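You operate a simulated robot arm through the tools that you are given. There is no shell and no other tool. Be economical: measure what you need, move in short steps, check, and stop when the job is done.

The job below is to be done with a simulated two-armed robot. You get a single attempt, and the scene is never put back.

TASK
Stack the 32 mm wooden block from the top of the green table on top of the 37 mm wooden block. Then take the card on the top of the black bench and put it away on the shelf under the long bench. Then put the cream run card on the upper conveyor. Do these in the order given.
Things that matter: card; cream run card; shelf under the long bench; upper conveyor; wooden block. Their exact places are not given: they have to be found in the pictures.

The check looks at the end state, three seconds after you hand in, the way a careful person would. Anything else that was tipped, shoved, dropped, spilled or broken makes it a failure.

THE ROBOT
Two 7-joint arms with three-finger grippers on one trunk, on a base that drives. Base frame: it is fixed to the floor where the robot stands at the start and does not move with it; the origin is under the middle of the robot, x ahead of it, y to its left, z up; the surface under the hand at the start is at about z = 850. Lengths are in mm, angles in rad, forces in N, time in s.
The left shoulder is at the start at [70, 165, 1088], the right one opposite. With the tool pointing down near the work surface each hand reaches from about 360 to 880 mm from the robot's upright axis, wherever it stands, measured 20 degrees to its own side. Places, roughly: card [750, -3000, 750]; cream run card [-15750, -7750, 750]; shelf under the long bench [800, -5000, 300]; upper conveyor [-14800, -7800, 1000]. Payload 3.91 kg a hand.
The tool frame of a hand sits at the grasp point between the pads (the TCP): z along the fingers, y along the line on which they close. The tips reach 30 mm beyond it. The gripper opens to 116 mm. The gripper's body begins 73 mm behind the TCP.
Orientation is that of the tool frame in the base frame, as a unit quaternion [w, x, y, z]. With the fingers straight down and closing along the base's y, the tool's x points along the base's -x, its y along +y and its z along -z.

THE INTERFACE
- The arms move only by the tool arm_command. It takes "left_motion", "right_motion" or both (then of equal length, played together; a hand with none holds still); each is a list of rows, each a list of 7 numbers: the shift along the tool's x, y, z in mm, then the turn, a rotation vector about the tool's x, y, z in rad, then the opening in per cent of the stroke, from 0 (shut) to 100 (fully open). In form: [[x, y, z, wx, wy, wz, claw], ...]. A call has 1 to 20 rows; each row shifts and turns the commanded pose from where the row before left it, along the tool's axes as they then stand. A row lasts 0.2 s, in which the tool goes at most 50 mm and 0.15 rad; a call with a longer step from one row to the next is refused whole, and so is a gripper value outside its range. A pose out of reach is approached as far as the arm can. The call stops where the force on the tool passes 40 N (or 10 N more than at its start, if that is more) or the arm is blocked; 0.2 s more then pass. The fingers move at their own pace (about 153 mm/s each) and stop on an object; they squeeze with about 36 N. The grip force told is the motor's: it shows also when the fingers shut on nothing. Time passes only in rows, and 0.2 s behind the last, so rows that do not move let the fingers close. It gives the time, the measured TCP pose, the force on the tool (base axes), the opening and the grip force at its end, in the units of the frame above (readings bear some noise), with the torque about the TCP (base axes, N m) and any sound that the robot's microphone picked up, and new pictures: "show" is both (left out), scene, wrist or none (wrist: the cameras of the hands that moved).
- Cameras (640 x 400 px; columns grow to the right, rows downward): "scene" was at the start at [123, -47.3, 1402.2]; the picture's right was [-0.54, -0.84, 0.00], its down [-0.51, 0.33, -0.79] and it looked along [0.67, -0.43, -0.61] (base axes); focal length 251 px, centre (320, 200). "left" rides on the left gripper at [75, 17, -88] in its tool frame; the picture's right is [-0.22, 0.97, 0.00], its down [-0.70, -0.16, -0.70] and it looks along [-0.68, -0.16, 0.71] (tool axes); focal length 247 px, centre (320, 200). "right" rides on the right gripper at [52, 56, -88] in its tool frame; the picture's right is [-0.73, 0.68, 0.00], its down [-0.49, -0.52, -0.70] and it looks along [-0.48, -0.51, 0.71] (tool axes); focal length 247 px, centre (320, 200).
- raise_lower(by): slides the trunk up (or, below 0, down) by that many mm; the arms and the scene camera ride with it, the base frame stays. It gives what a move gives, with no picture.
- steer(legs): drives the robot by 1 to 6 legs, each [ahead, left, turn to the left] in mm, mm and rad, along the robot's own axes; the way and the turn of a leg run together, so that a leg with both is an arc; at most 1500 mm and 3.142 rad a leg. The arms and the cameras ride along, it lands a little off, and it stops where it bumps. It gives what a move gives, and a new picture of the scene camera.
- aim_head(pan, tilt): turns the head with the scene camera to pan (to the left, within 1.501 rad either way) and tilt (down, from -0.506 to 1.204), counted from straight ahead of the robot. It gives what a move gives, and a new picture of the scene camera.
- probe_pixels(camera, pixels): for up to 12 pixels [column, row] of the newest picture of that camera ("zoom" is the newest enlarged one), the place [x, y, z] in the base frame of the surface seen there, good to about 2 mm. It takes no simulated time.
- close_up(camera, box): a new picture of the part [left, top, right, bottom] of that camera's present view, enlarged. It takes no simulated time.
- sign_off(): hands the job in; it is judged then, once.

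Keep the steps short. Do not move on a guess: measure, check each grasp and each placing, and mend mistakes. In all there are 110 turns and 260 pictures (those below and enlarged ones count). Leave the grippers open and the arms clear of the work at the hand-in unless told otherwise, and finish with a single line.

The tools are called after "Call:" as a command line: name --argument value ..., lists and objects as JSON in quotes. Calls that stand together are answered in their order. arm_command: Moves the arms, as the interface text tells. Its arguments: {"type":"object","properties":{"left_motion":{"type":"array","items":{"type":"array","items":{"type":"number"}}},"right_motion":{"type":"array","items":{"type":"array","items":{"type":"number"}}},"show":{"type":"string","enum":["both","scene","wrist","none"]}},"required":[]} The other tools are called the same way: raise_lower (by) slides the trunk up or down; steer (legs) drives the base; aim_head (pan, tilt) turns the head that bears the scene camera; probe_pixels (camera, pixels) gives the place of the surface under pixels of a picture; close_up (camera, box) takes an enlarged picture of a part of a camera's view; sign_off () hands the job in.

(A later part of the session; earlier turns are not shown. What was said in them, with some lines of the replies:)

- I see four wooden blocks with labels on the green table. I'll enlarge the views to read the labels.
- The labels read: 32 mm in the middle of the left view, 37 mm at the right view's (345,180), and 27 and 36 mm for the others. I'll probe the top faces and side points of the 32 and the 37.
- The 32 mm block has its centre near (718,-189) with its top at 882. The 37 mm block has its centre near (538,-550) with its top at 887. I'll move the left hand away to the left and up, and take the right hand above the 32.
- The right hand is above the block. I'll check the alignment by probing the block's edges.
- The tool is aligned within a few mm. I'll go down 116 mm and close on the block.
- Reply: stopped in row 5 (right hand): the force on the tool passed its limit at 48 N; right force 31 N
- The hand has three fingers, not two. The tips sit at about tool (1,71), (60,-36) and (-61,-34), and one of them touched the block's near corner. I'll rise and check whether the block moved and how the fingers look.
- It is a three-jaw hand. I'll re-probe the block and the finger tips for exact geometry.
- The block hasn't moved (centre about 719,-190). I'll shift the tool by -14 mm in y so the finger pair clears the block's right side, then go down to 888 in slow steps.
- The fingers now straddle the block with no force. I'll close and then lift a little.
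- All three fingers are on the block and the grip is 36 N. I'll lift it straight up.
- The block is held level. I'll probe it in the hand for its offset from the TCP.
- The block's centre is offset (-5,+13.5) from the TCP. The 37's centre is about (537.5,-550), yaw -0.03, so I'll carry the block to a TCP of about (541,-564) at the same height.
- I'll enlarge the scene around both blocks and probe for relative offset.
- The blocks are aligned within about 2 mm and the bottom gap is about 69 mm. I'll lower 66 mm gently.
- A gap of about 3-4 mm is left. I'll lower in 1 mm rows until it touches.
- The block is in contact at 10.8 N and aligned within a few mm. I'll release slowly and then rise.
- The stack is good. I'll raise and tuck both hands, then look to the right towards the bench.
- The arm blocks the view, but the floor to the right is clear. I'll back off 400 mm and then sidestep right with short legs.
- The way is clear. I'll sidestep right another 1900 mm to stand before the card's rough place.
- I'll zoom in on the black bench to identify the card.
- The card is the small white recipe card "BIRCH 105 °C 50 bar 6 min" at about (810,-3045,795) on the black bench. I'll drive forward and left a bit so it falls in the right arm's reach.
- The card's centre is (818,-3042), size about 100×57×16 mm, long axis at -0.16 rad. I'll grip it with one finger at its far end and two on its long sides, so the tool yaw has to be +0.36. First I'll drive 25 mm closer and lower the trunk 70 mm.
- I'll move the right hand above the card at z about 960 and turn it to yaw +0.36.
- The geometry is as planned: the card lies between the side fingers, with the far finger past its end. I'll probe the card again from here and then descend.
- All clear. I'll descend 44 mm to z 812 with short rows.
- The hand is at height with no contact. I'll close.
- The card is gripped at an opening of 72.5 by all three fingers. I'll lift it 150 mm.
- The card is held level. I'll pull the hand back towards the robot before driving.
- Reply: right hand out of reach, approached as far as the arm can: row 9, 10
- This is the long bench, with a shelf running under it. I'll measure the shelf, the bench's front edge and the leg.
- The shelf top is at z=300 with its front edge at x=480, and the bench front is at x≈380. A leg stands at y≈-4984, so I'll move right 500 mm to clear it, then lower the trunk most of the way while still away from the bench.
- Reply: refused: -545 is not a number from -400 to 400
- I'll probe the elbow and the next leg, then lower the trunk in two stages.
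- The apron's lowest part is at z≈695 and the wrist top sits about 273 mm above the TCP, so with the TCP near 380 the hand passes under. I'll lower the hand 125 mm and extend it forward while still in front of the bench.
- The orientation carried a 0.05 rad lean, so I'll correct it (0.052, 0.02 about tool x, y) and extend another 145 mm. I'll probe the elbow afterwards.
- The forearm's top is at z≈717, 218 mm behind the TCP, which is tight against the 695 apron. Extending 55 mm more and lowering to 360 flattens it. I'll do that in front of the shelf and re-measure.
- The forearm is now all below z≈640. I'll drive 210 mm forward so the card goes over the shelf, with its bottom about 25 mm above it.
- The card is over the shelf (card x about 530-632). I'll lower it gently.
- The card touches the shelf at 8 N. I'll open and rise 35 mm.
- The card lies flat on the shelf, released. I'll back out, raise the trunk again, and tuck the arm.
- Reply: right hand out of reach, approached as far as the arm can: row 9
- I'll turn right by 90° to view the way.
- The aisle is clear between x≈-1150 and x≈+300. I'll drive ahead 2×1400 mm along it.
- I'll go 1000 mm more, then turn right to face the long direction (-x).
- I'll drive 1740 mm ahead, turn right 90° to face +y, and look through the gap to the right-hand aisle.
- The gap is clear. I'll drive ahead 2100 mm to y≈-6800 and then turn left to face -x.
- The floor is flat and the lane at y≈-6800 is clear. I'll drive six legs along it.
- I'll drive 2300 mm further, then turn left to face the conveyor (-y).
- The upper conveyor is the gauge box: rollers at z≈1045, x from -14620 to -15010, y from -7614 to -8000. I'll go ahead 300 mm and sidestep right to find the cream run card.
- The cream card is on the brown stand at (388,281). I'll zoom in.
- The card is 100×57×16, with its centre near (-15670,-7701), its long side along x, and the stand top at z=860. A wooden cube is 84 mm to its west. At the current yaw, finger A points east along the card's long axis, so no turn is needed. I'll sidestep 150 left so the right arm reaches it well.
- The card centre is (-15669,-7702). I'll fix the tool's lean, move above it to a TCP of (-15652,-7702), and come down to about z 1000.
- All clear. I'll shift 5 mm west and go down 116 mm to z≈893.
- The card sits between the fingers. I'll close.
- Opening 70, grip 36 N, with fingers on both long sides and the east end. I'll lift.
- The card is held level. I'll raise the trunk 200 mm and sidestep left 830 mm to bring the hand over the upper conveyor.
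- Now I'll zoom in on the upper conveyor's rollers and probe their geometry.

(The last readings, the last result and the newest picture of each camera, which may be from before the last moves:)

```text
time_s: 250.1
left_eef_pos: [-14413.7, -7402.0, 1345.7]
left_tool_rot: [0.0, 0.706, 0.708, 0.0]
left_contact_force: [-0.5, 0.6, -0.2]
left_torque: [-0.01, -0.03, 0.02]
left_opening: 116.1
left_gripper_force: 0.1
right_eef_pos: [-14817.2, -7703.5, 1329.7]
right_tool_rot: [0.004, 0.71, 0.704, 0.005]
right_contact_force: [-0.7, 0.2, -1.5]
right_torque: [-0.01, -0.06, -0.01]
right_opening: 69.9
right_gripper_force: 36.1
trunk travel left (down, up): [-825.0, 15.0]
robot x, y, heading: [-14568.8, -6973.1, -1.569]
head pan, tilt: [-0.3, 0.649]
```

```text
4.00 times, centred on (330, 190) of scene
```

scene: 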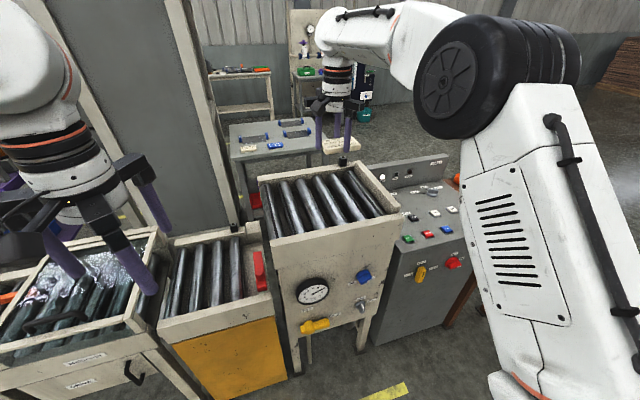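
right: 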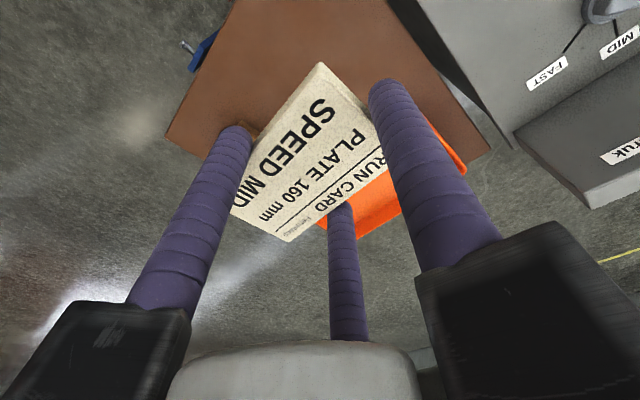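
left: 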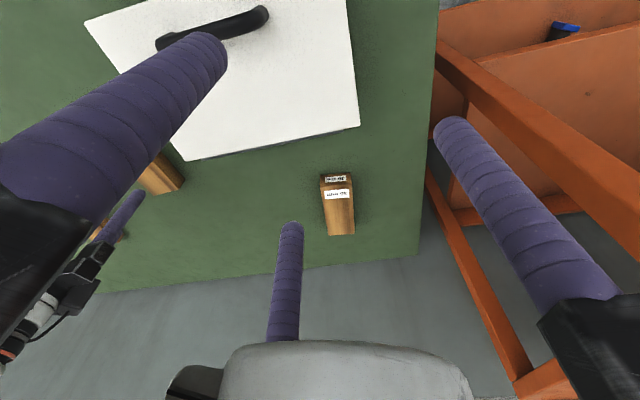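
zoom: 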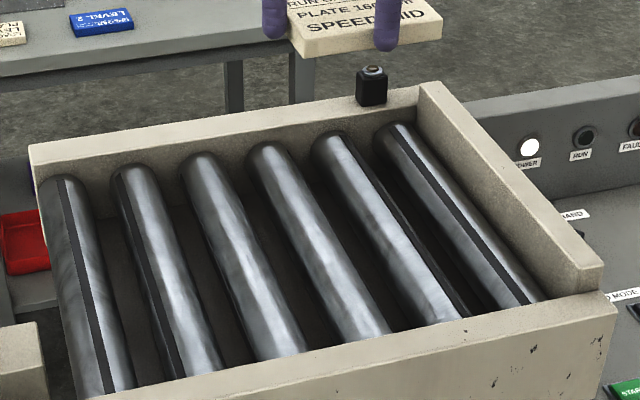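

Call:
probe_pixels --camera "zoom" --pixels '[[92, 280], [160, 270], [230, 260], [300, 250], [370, 240], [440, 225], [330, 345], [130, 150], [300, 118], [510, 180], [372, 90], [420, 30]]'

```text
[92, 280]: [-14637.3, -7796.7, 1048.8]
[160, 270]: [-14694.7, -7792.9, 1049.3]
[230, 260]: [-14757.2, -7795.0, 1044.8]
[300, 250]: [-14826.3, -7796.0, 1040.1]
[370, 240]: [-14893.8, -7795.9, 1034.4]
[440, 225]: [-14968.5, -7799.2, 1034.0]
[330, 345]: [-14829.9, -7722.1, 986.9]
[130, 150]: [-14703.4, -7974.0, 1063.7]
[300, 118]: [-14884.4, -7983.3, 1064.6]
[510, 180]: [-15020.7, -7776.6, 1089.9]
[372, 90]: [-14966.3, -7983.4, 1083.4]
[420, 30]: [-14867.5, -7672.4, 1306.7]
```

Call:
probe_pixels --camera "zoom" --pixels '[[216, 258], [224, 258], [232, 258], [240, 258], [248, 258], [285, 248], [293, 248], [301, 248], [309, 248], [317, 248], [355, 240], [365, 240]]'

```text
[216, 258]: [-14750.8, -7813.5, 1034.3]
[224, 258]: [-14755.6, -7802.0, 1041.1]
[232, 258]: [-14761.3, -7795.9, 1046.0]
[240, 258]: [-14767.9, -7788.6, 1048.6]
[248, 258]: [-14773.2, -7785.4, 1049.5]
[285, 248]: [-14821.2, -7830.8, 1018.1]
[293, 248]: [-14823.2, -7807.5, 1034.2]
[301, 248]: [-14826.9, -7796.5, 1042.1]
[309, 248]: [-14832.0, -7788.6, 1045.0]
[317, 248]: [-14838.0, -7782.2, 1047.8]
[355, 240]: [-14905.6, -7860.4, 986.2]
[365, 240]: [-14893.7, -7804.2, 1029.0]
```

Rollers 3 and 4 have their tops near x=-14774 and x=-14845 (z≈1050). The card centre should be midway, at x≈-14809, y≈-7770. I'll probe the held card.

Call:
probe_pixels --camera "right" --pixels '[[320, 70], [290, 238], [250, 222], [350, 92], [385, 168], [300, 150]]'

```text
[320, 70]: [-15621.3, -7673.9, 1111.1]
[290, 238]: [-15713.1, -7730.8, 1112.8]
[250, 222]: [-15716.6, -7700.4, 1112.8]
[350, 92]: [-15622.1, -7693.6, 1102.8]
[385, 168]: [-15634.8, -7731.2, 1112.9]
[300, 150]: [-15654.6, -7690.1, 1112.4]
```

The card's centre is at TCP (-14,+2.5) and its bottom at TCP-33. I'll move to (-14795,-7772) and lower to about z 1105.

Call:
arm_command --right_motion '[[-34, 11, 10, 0, 0, 0, 0], [-34.5, 11, 20, 0, 0, 0, 0], [0, 0, 40, 0, 0, 0, 0], [0, 0, 40, 0, 0, 0, 0], [0, 0, 40, 0, 0, 0, 0], [0, 0, 35, 0, 0, 0, 0], [0, 0, 25, 0, 0, 0, 0], [0, 0, 14, 0, 0, 0, 0], [0, 0, 0, 0, 0, 0, 0]]'

Call:
close_up --camera "scene" --box '[250, 140, 410, 240]'

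```text
time_s: 252.1
left_eef_pos: [-14411.9, -7400.9, 1344.4]
left_tool_rot: [0.001, 0.705, 0.709, 0.0]
left_contact_force: [0.2, -0.6, -0.5]
left_torque: [0.0, 0.0, 0.02]
left_opening: 116.0
left_gripper_force: 0.0
right_eef_pos: [-14797.8, -7767.4, 1103.9]
right_tool_rot: [0.003, 0.711, 0.704, 0.004]
right_contact_force: [0.4, -0.3, -0.3]
right_torque: [-0.02, -0.02, 0.03]
right_opening: 70.3
right_gripper_force: 36.1
right hand out of reach, approached as far as the arm can: row 2
trunk travel left (down, up): [-825.0, 15.0]
robot x, y, heading: [-14572.1, -6971.3, -1.566]
head pan, tilt: [-0.3, 0.649]
```

scene: 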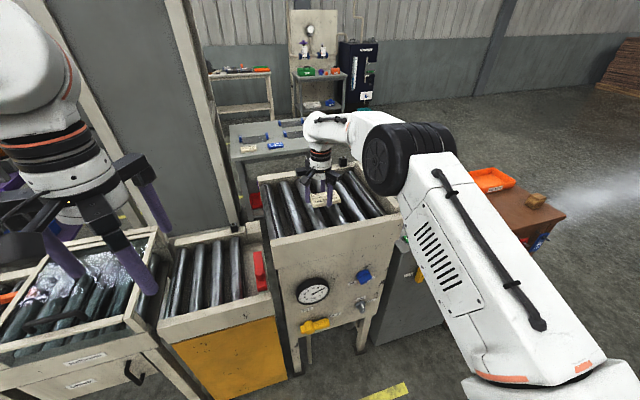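
right: 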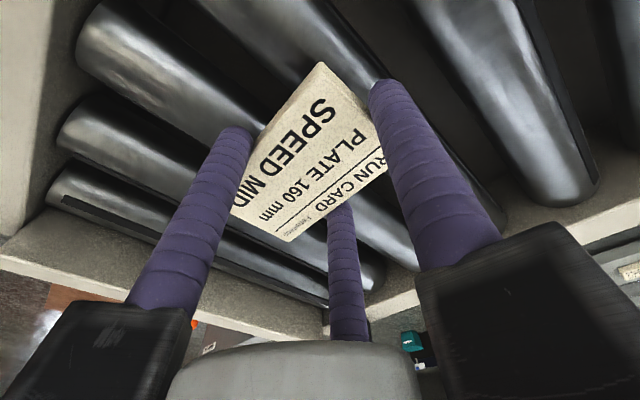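

```text
4.00 times, centred on (330, 190) of scene
```

zoom: 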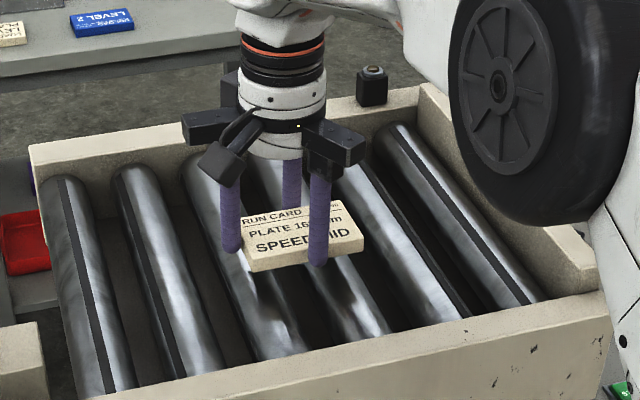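

The card is over rollers 3 and 4 as intended. I'll lower until contact.

Call:
arm_command --right_motion '[[0, 0, 8, 0, 0, 0, 0], [0, 0, 5, 0, 0, 0, 0], [0, 0, 3, 0, 0, 0, 0], [0, 0, 1, 0, 0, 0, 0], [0, 0, 1, 0, 0, 0, 0], [0, 0, 0, 0, 0, 0, 0]]' --show "none"

Call:
close_up --camera "scene" --box '[290, 170, 370, 220]'

```text
time_s: 253.5
left_eef_pos: [-14411.8, -7401.2, 1344.0]
left_tool_rot: [0.0, 0.705, 0.709, -0.001]
left_contact_force: [0.1, 0.5, 0.8]
left_torque: [0.04, 0.02, 0.01]
left_opening: 116.1
left_gripper_force: 0.1
right_eef_pos: [-14796.4, -7766.5, 1087.2]
right_tool_rot: [0.003, 0.71, 0.704, 0.006]
right_contact_force: [0.7, 0.3, -0.8]
right_torque: [-0.04, -0.02, -0.02]
right_opening: 70.1
right_gripper_force: 36.1
trunk travel left (down, up): [-825.0, 15.0]
robot x, y, heading: [-14571.9, -6973.2, -1.567]
head pan, tilt: [-0.3, 0.649]
```

```text
8.00 times, centred on (330, 195) of scene
```

zoom: 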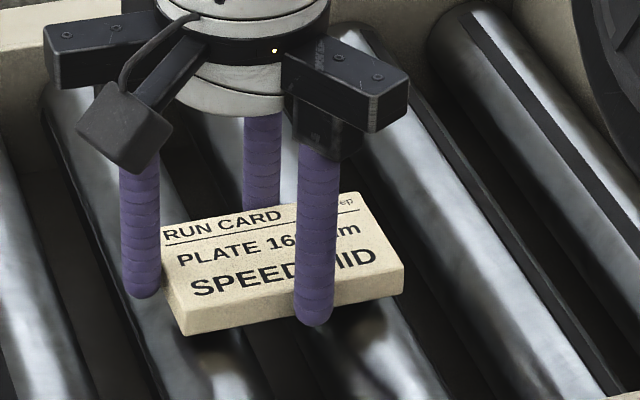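

Call:
arm_command --right_motion '[[0, 0, 1, 0, 0, 0, 0], [0, 0, 1, 0, 0, 0, 0], [0, 0, 1, 0, 0, 0, 0], [0, 0, 0.7, 0, 0, 0, 0], [0, 0, 0, 0, 0, 0, 0]]' --show "none"

```text
time_s: 254.7
left_eef_pos: [-14411.6, -7402.3, 1344.6]
left_tool_rot: [0.001, 0.706, 0.708, 0.0]
left_contact_force: [-0.5, -0.3, -0.3]
left_torque: [0.01, 0.02, -0.05]
left_opening: 116.0
left_gripper_force: 0.1
right_eef_pos: [-14796.6, -7767.6, 1083.6]
right_tool_rot: [0.003, 0.709, 0.705, 0.005]
right_contact_force: [-0.7, -0.7, -0.5]
right_torque: [0.0, -0.01, 0.0]
right_opening: 69.8
right_gripper_force: 35.9
trunk travel left (down, up): [-825.0, 15.0]
robot x, y, heading: [-14569.1, -6970.0, -1.566]
head pan, tilt: [-0.3, 0.649]
```

No contact yet, so I'll go on in 0.7 mm steps.

Call:
arm_command --right_motion '[[0, 0, 0.7, 0, 0, 0, 0], [0, 0, 0.7, 0, 0, 0, 0], [0, 0, 0.7, 0, 0, 0, 0], [0, 0, 0, 0, 0, 0, 0]]' --show "none"

```text
time_s: 255.7
left_eef_pos: [-14412.0, -7400.6, 1343.6]
left_tool_rot: [0.0, 0.706, 0.708, 0.0]
left_contact_force: [0.2, -0.3, 0.4]
left_torque: [-0.01, -0.01, -0.02]
left_opening: 115.9
left_gripper_force: 0.1
right_eef_pos: [-14796.1, -7767.8, 1081.4]
right_tool_rot: [0.003, 0.71, 0.705, 0.006]
right_contact_force: [-0.7, -0.2, -0.9]
right_torque: [0.01, -0.03, 0.0]
right_opening: 69.9
right_gripper_force: 36.3
trunk travel left (down, up): [-825.0, 15.0]
robot x, y, heading: [-14571.7, -6971.7, -1.569]
head pan, tilt: [-0.3, 0.649]
```

Call:
arm_command --right_motion '[[0, 0, 0.7, 0, 0, 0, 0], [0, 0, 0.7, 0, 0, 0, 0], [0, 0, 0.7, 0, 0, 0, 0], [0, 0, 0, 0, 0, 0, 0]]' --show "none"

Call:
close_up --camera "scene" --box '[290, 170, 370, 220]'

```text
time_s: 256.7
left_eef_pos: [-14412.6, -7400.7, 1346.0]
left_tool_rot: [0.0, 0.706, 0.709, -0.002]
left_contact_force: [1.0, -0.1, 0.5]
left_torque: [0.03, -0.01, -0.02]
left_opening: 116.0
left_gripper_force: 0.0
right_eef_pos: [-14797.3, -7769.5, 1079.3]
right_tool_rot: [0.004, 0.71, 0.705, 0.003]
right_contact_force: [0.2, -2.5, 8.7]
right_torque: [0.07, 0.14, 0.09]
right_opening: 70.2
right_gripper_force: 37.1
trunk travel left (down, up): [-825.0, 15.0]
robot x, y, heading: [-14572.0, -6972.6, -1.571]
head pan, tilt: [-0.3, 0.649]
```

```text
8.00 times, centred on (330, 195) of scene
```

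zoom: 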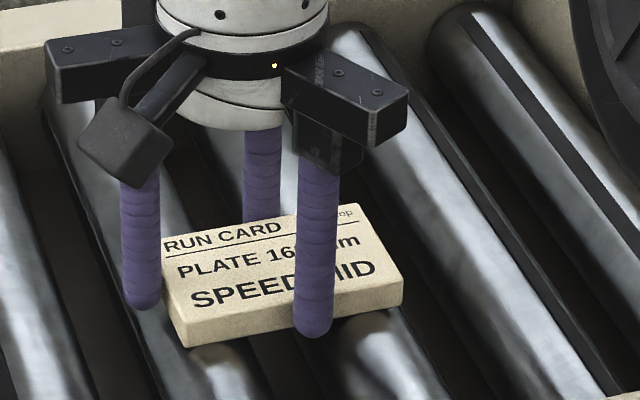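

Contact at 8.7 N. I'll release slowly and rise straight up.

Call:
arm_command --right_motion '[[0, 0, -0.5, 0, 0, 0, 58], [0, 0, 0, 0, 0, 0, 63], [0, 0, 0, 0, 0, 0, 68], [0, 0, -1, 0, 0, 0, 80], [0, 0, 0, 0, 0, 0, 100], [0, 0, 0, 0, 0, 0, 100], [0, 0, -12, 0, 0, 0, 100], [0, 0, -30, 0, 0, 0, 100], [0, 0, -35, 0, 0, 0, 100], [0, 0, -35, 0, 0, 0, 100], [0, 0, -35, 0, 0, 0, 100], [0, 0, 0, 0, 0, 0, 100]]'

Call:
close_up --camera "scene" --box '[290, 170, 370, 220]'

```text
time_s: 259.3
left_eef_pos: [-14411.3, -7401.4, 1345.2]
left_tool_rot: [0.0, 0.706, 0.708, 0.0]
left_contact_force: [-0.8, 0.2, -0.6]
left_torque: [0.02, -0.01, 0.04]
left_opening: 116.1
left_gripper_force: 0.1
right_eef_pos: [-14797.5, -7767.0, 1228.0]
right_tool_rot: [0.003, 0.709, 0.705, 0.006]
right_contact_force: [-0.2, 0.0, 0.1]
right_torque: [-0.01, -0.03, 0.02]
right_opening: 116.1
right_gripper_force: 0.1
trunk travel left (down, up): [-825.0, 15.0]
robot x, y, heading: [-14568.3, -6972.2, -1.566]
head pan, tilt: [-0.3, 0.649]
```

scene: 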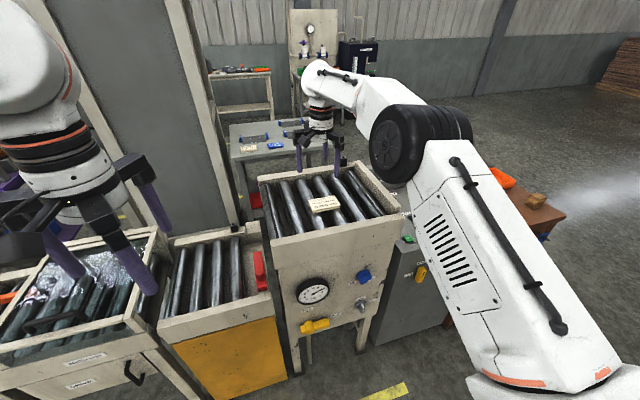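
right: 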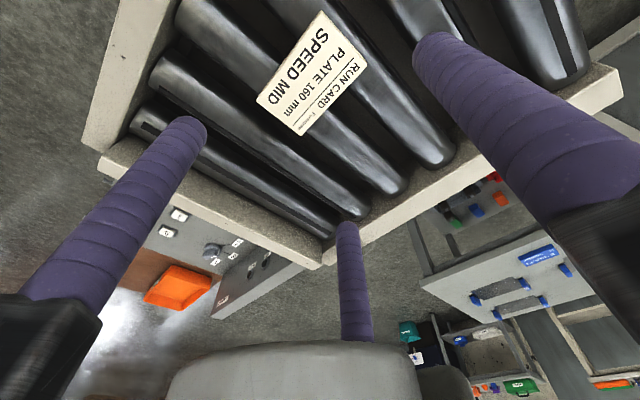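

```text
8.00 times, centred on (330, 195) of scene
```

zoom: 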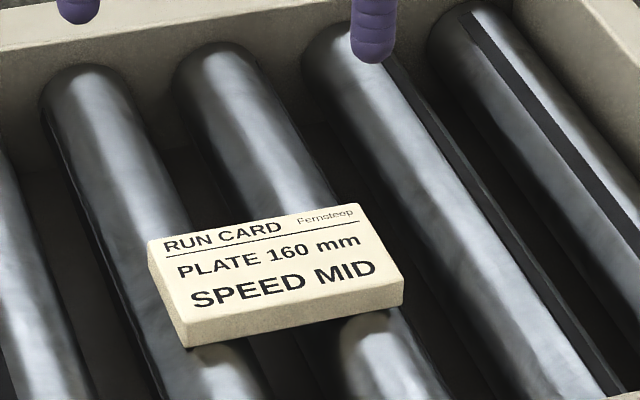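

The card rests flat on two rollers. I'll back the robot off 280 mm so the arms are clear, and look once more.

Call:
steer --legs '[[-280, 0, 0]]'

Call:
close_up --camera "scene" --box '[240, 120, 440, 245]'

```text
time_s: 261.3
left_eef_pos: [-14412.6, -7123.2, 1344.1]
left_tool_rot: [-0.001, 0.705, 0.709, 0.0]
left_contact_force: [0.0, -0.9, 0.4]
left_torque: [0.04, 0.0, -0.01]
left_opening: 115.8
left_gripper_force: 0.0
right_eef_pos: [-14800.3, -7489.9, 1226.2]
right_tool_rot: [0.003, 0.709, 0.705, 0.006]
right_contact_force: [0.8, -0.2, -0.3]
right_torque: [0.02, -0.02, -0.02]
right_opening: 116.0
right_gripper_force: 0.0
trunk travel left (down, up): [-825.0, 15.0]
robot x, y, heading: [-14571.7, -6696.7, -1.566]
head pan, tilt: [-0.3, 0.649]
```

scene: 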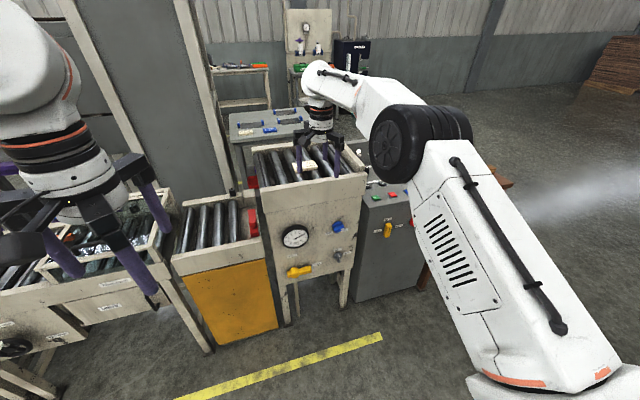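

```text
3.20 times, centred on (340, 182) of scene
```

zoom: 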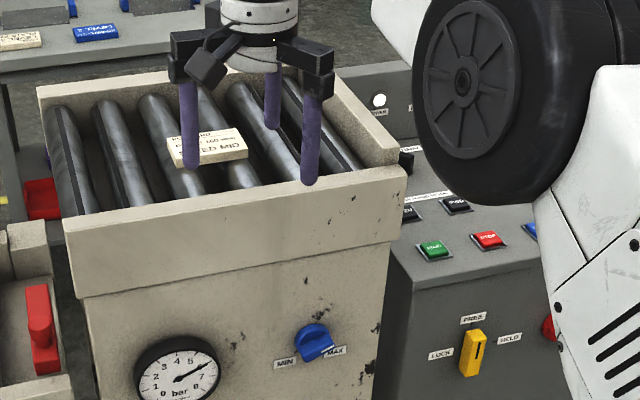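

The card lies undisturbed on the upper conveyor, both grippers are open, and both arms are clear. I'll hand in.

Call:
sign_off

```text
The job is handed in.
```

All three jobs are done in order: the 32 mm block is stacked on the 37 mm block, the recipe card is on the shelf under the long bench, and the cream run card is on the upper conveyor.
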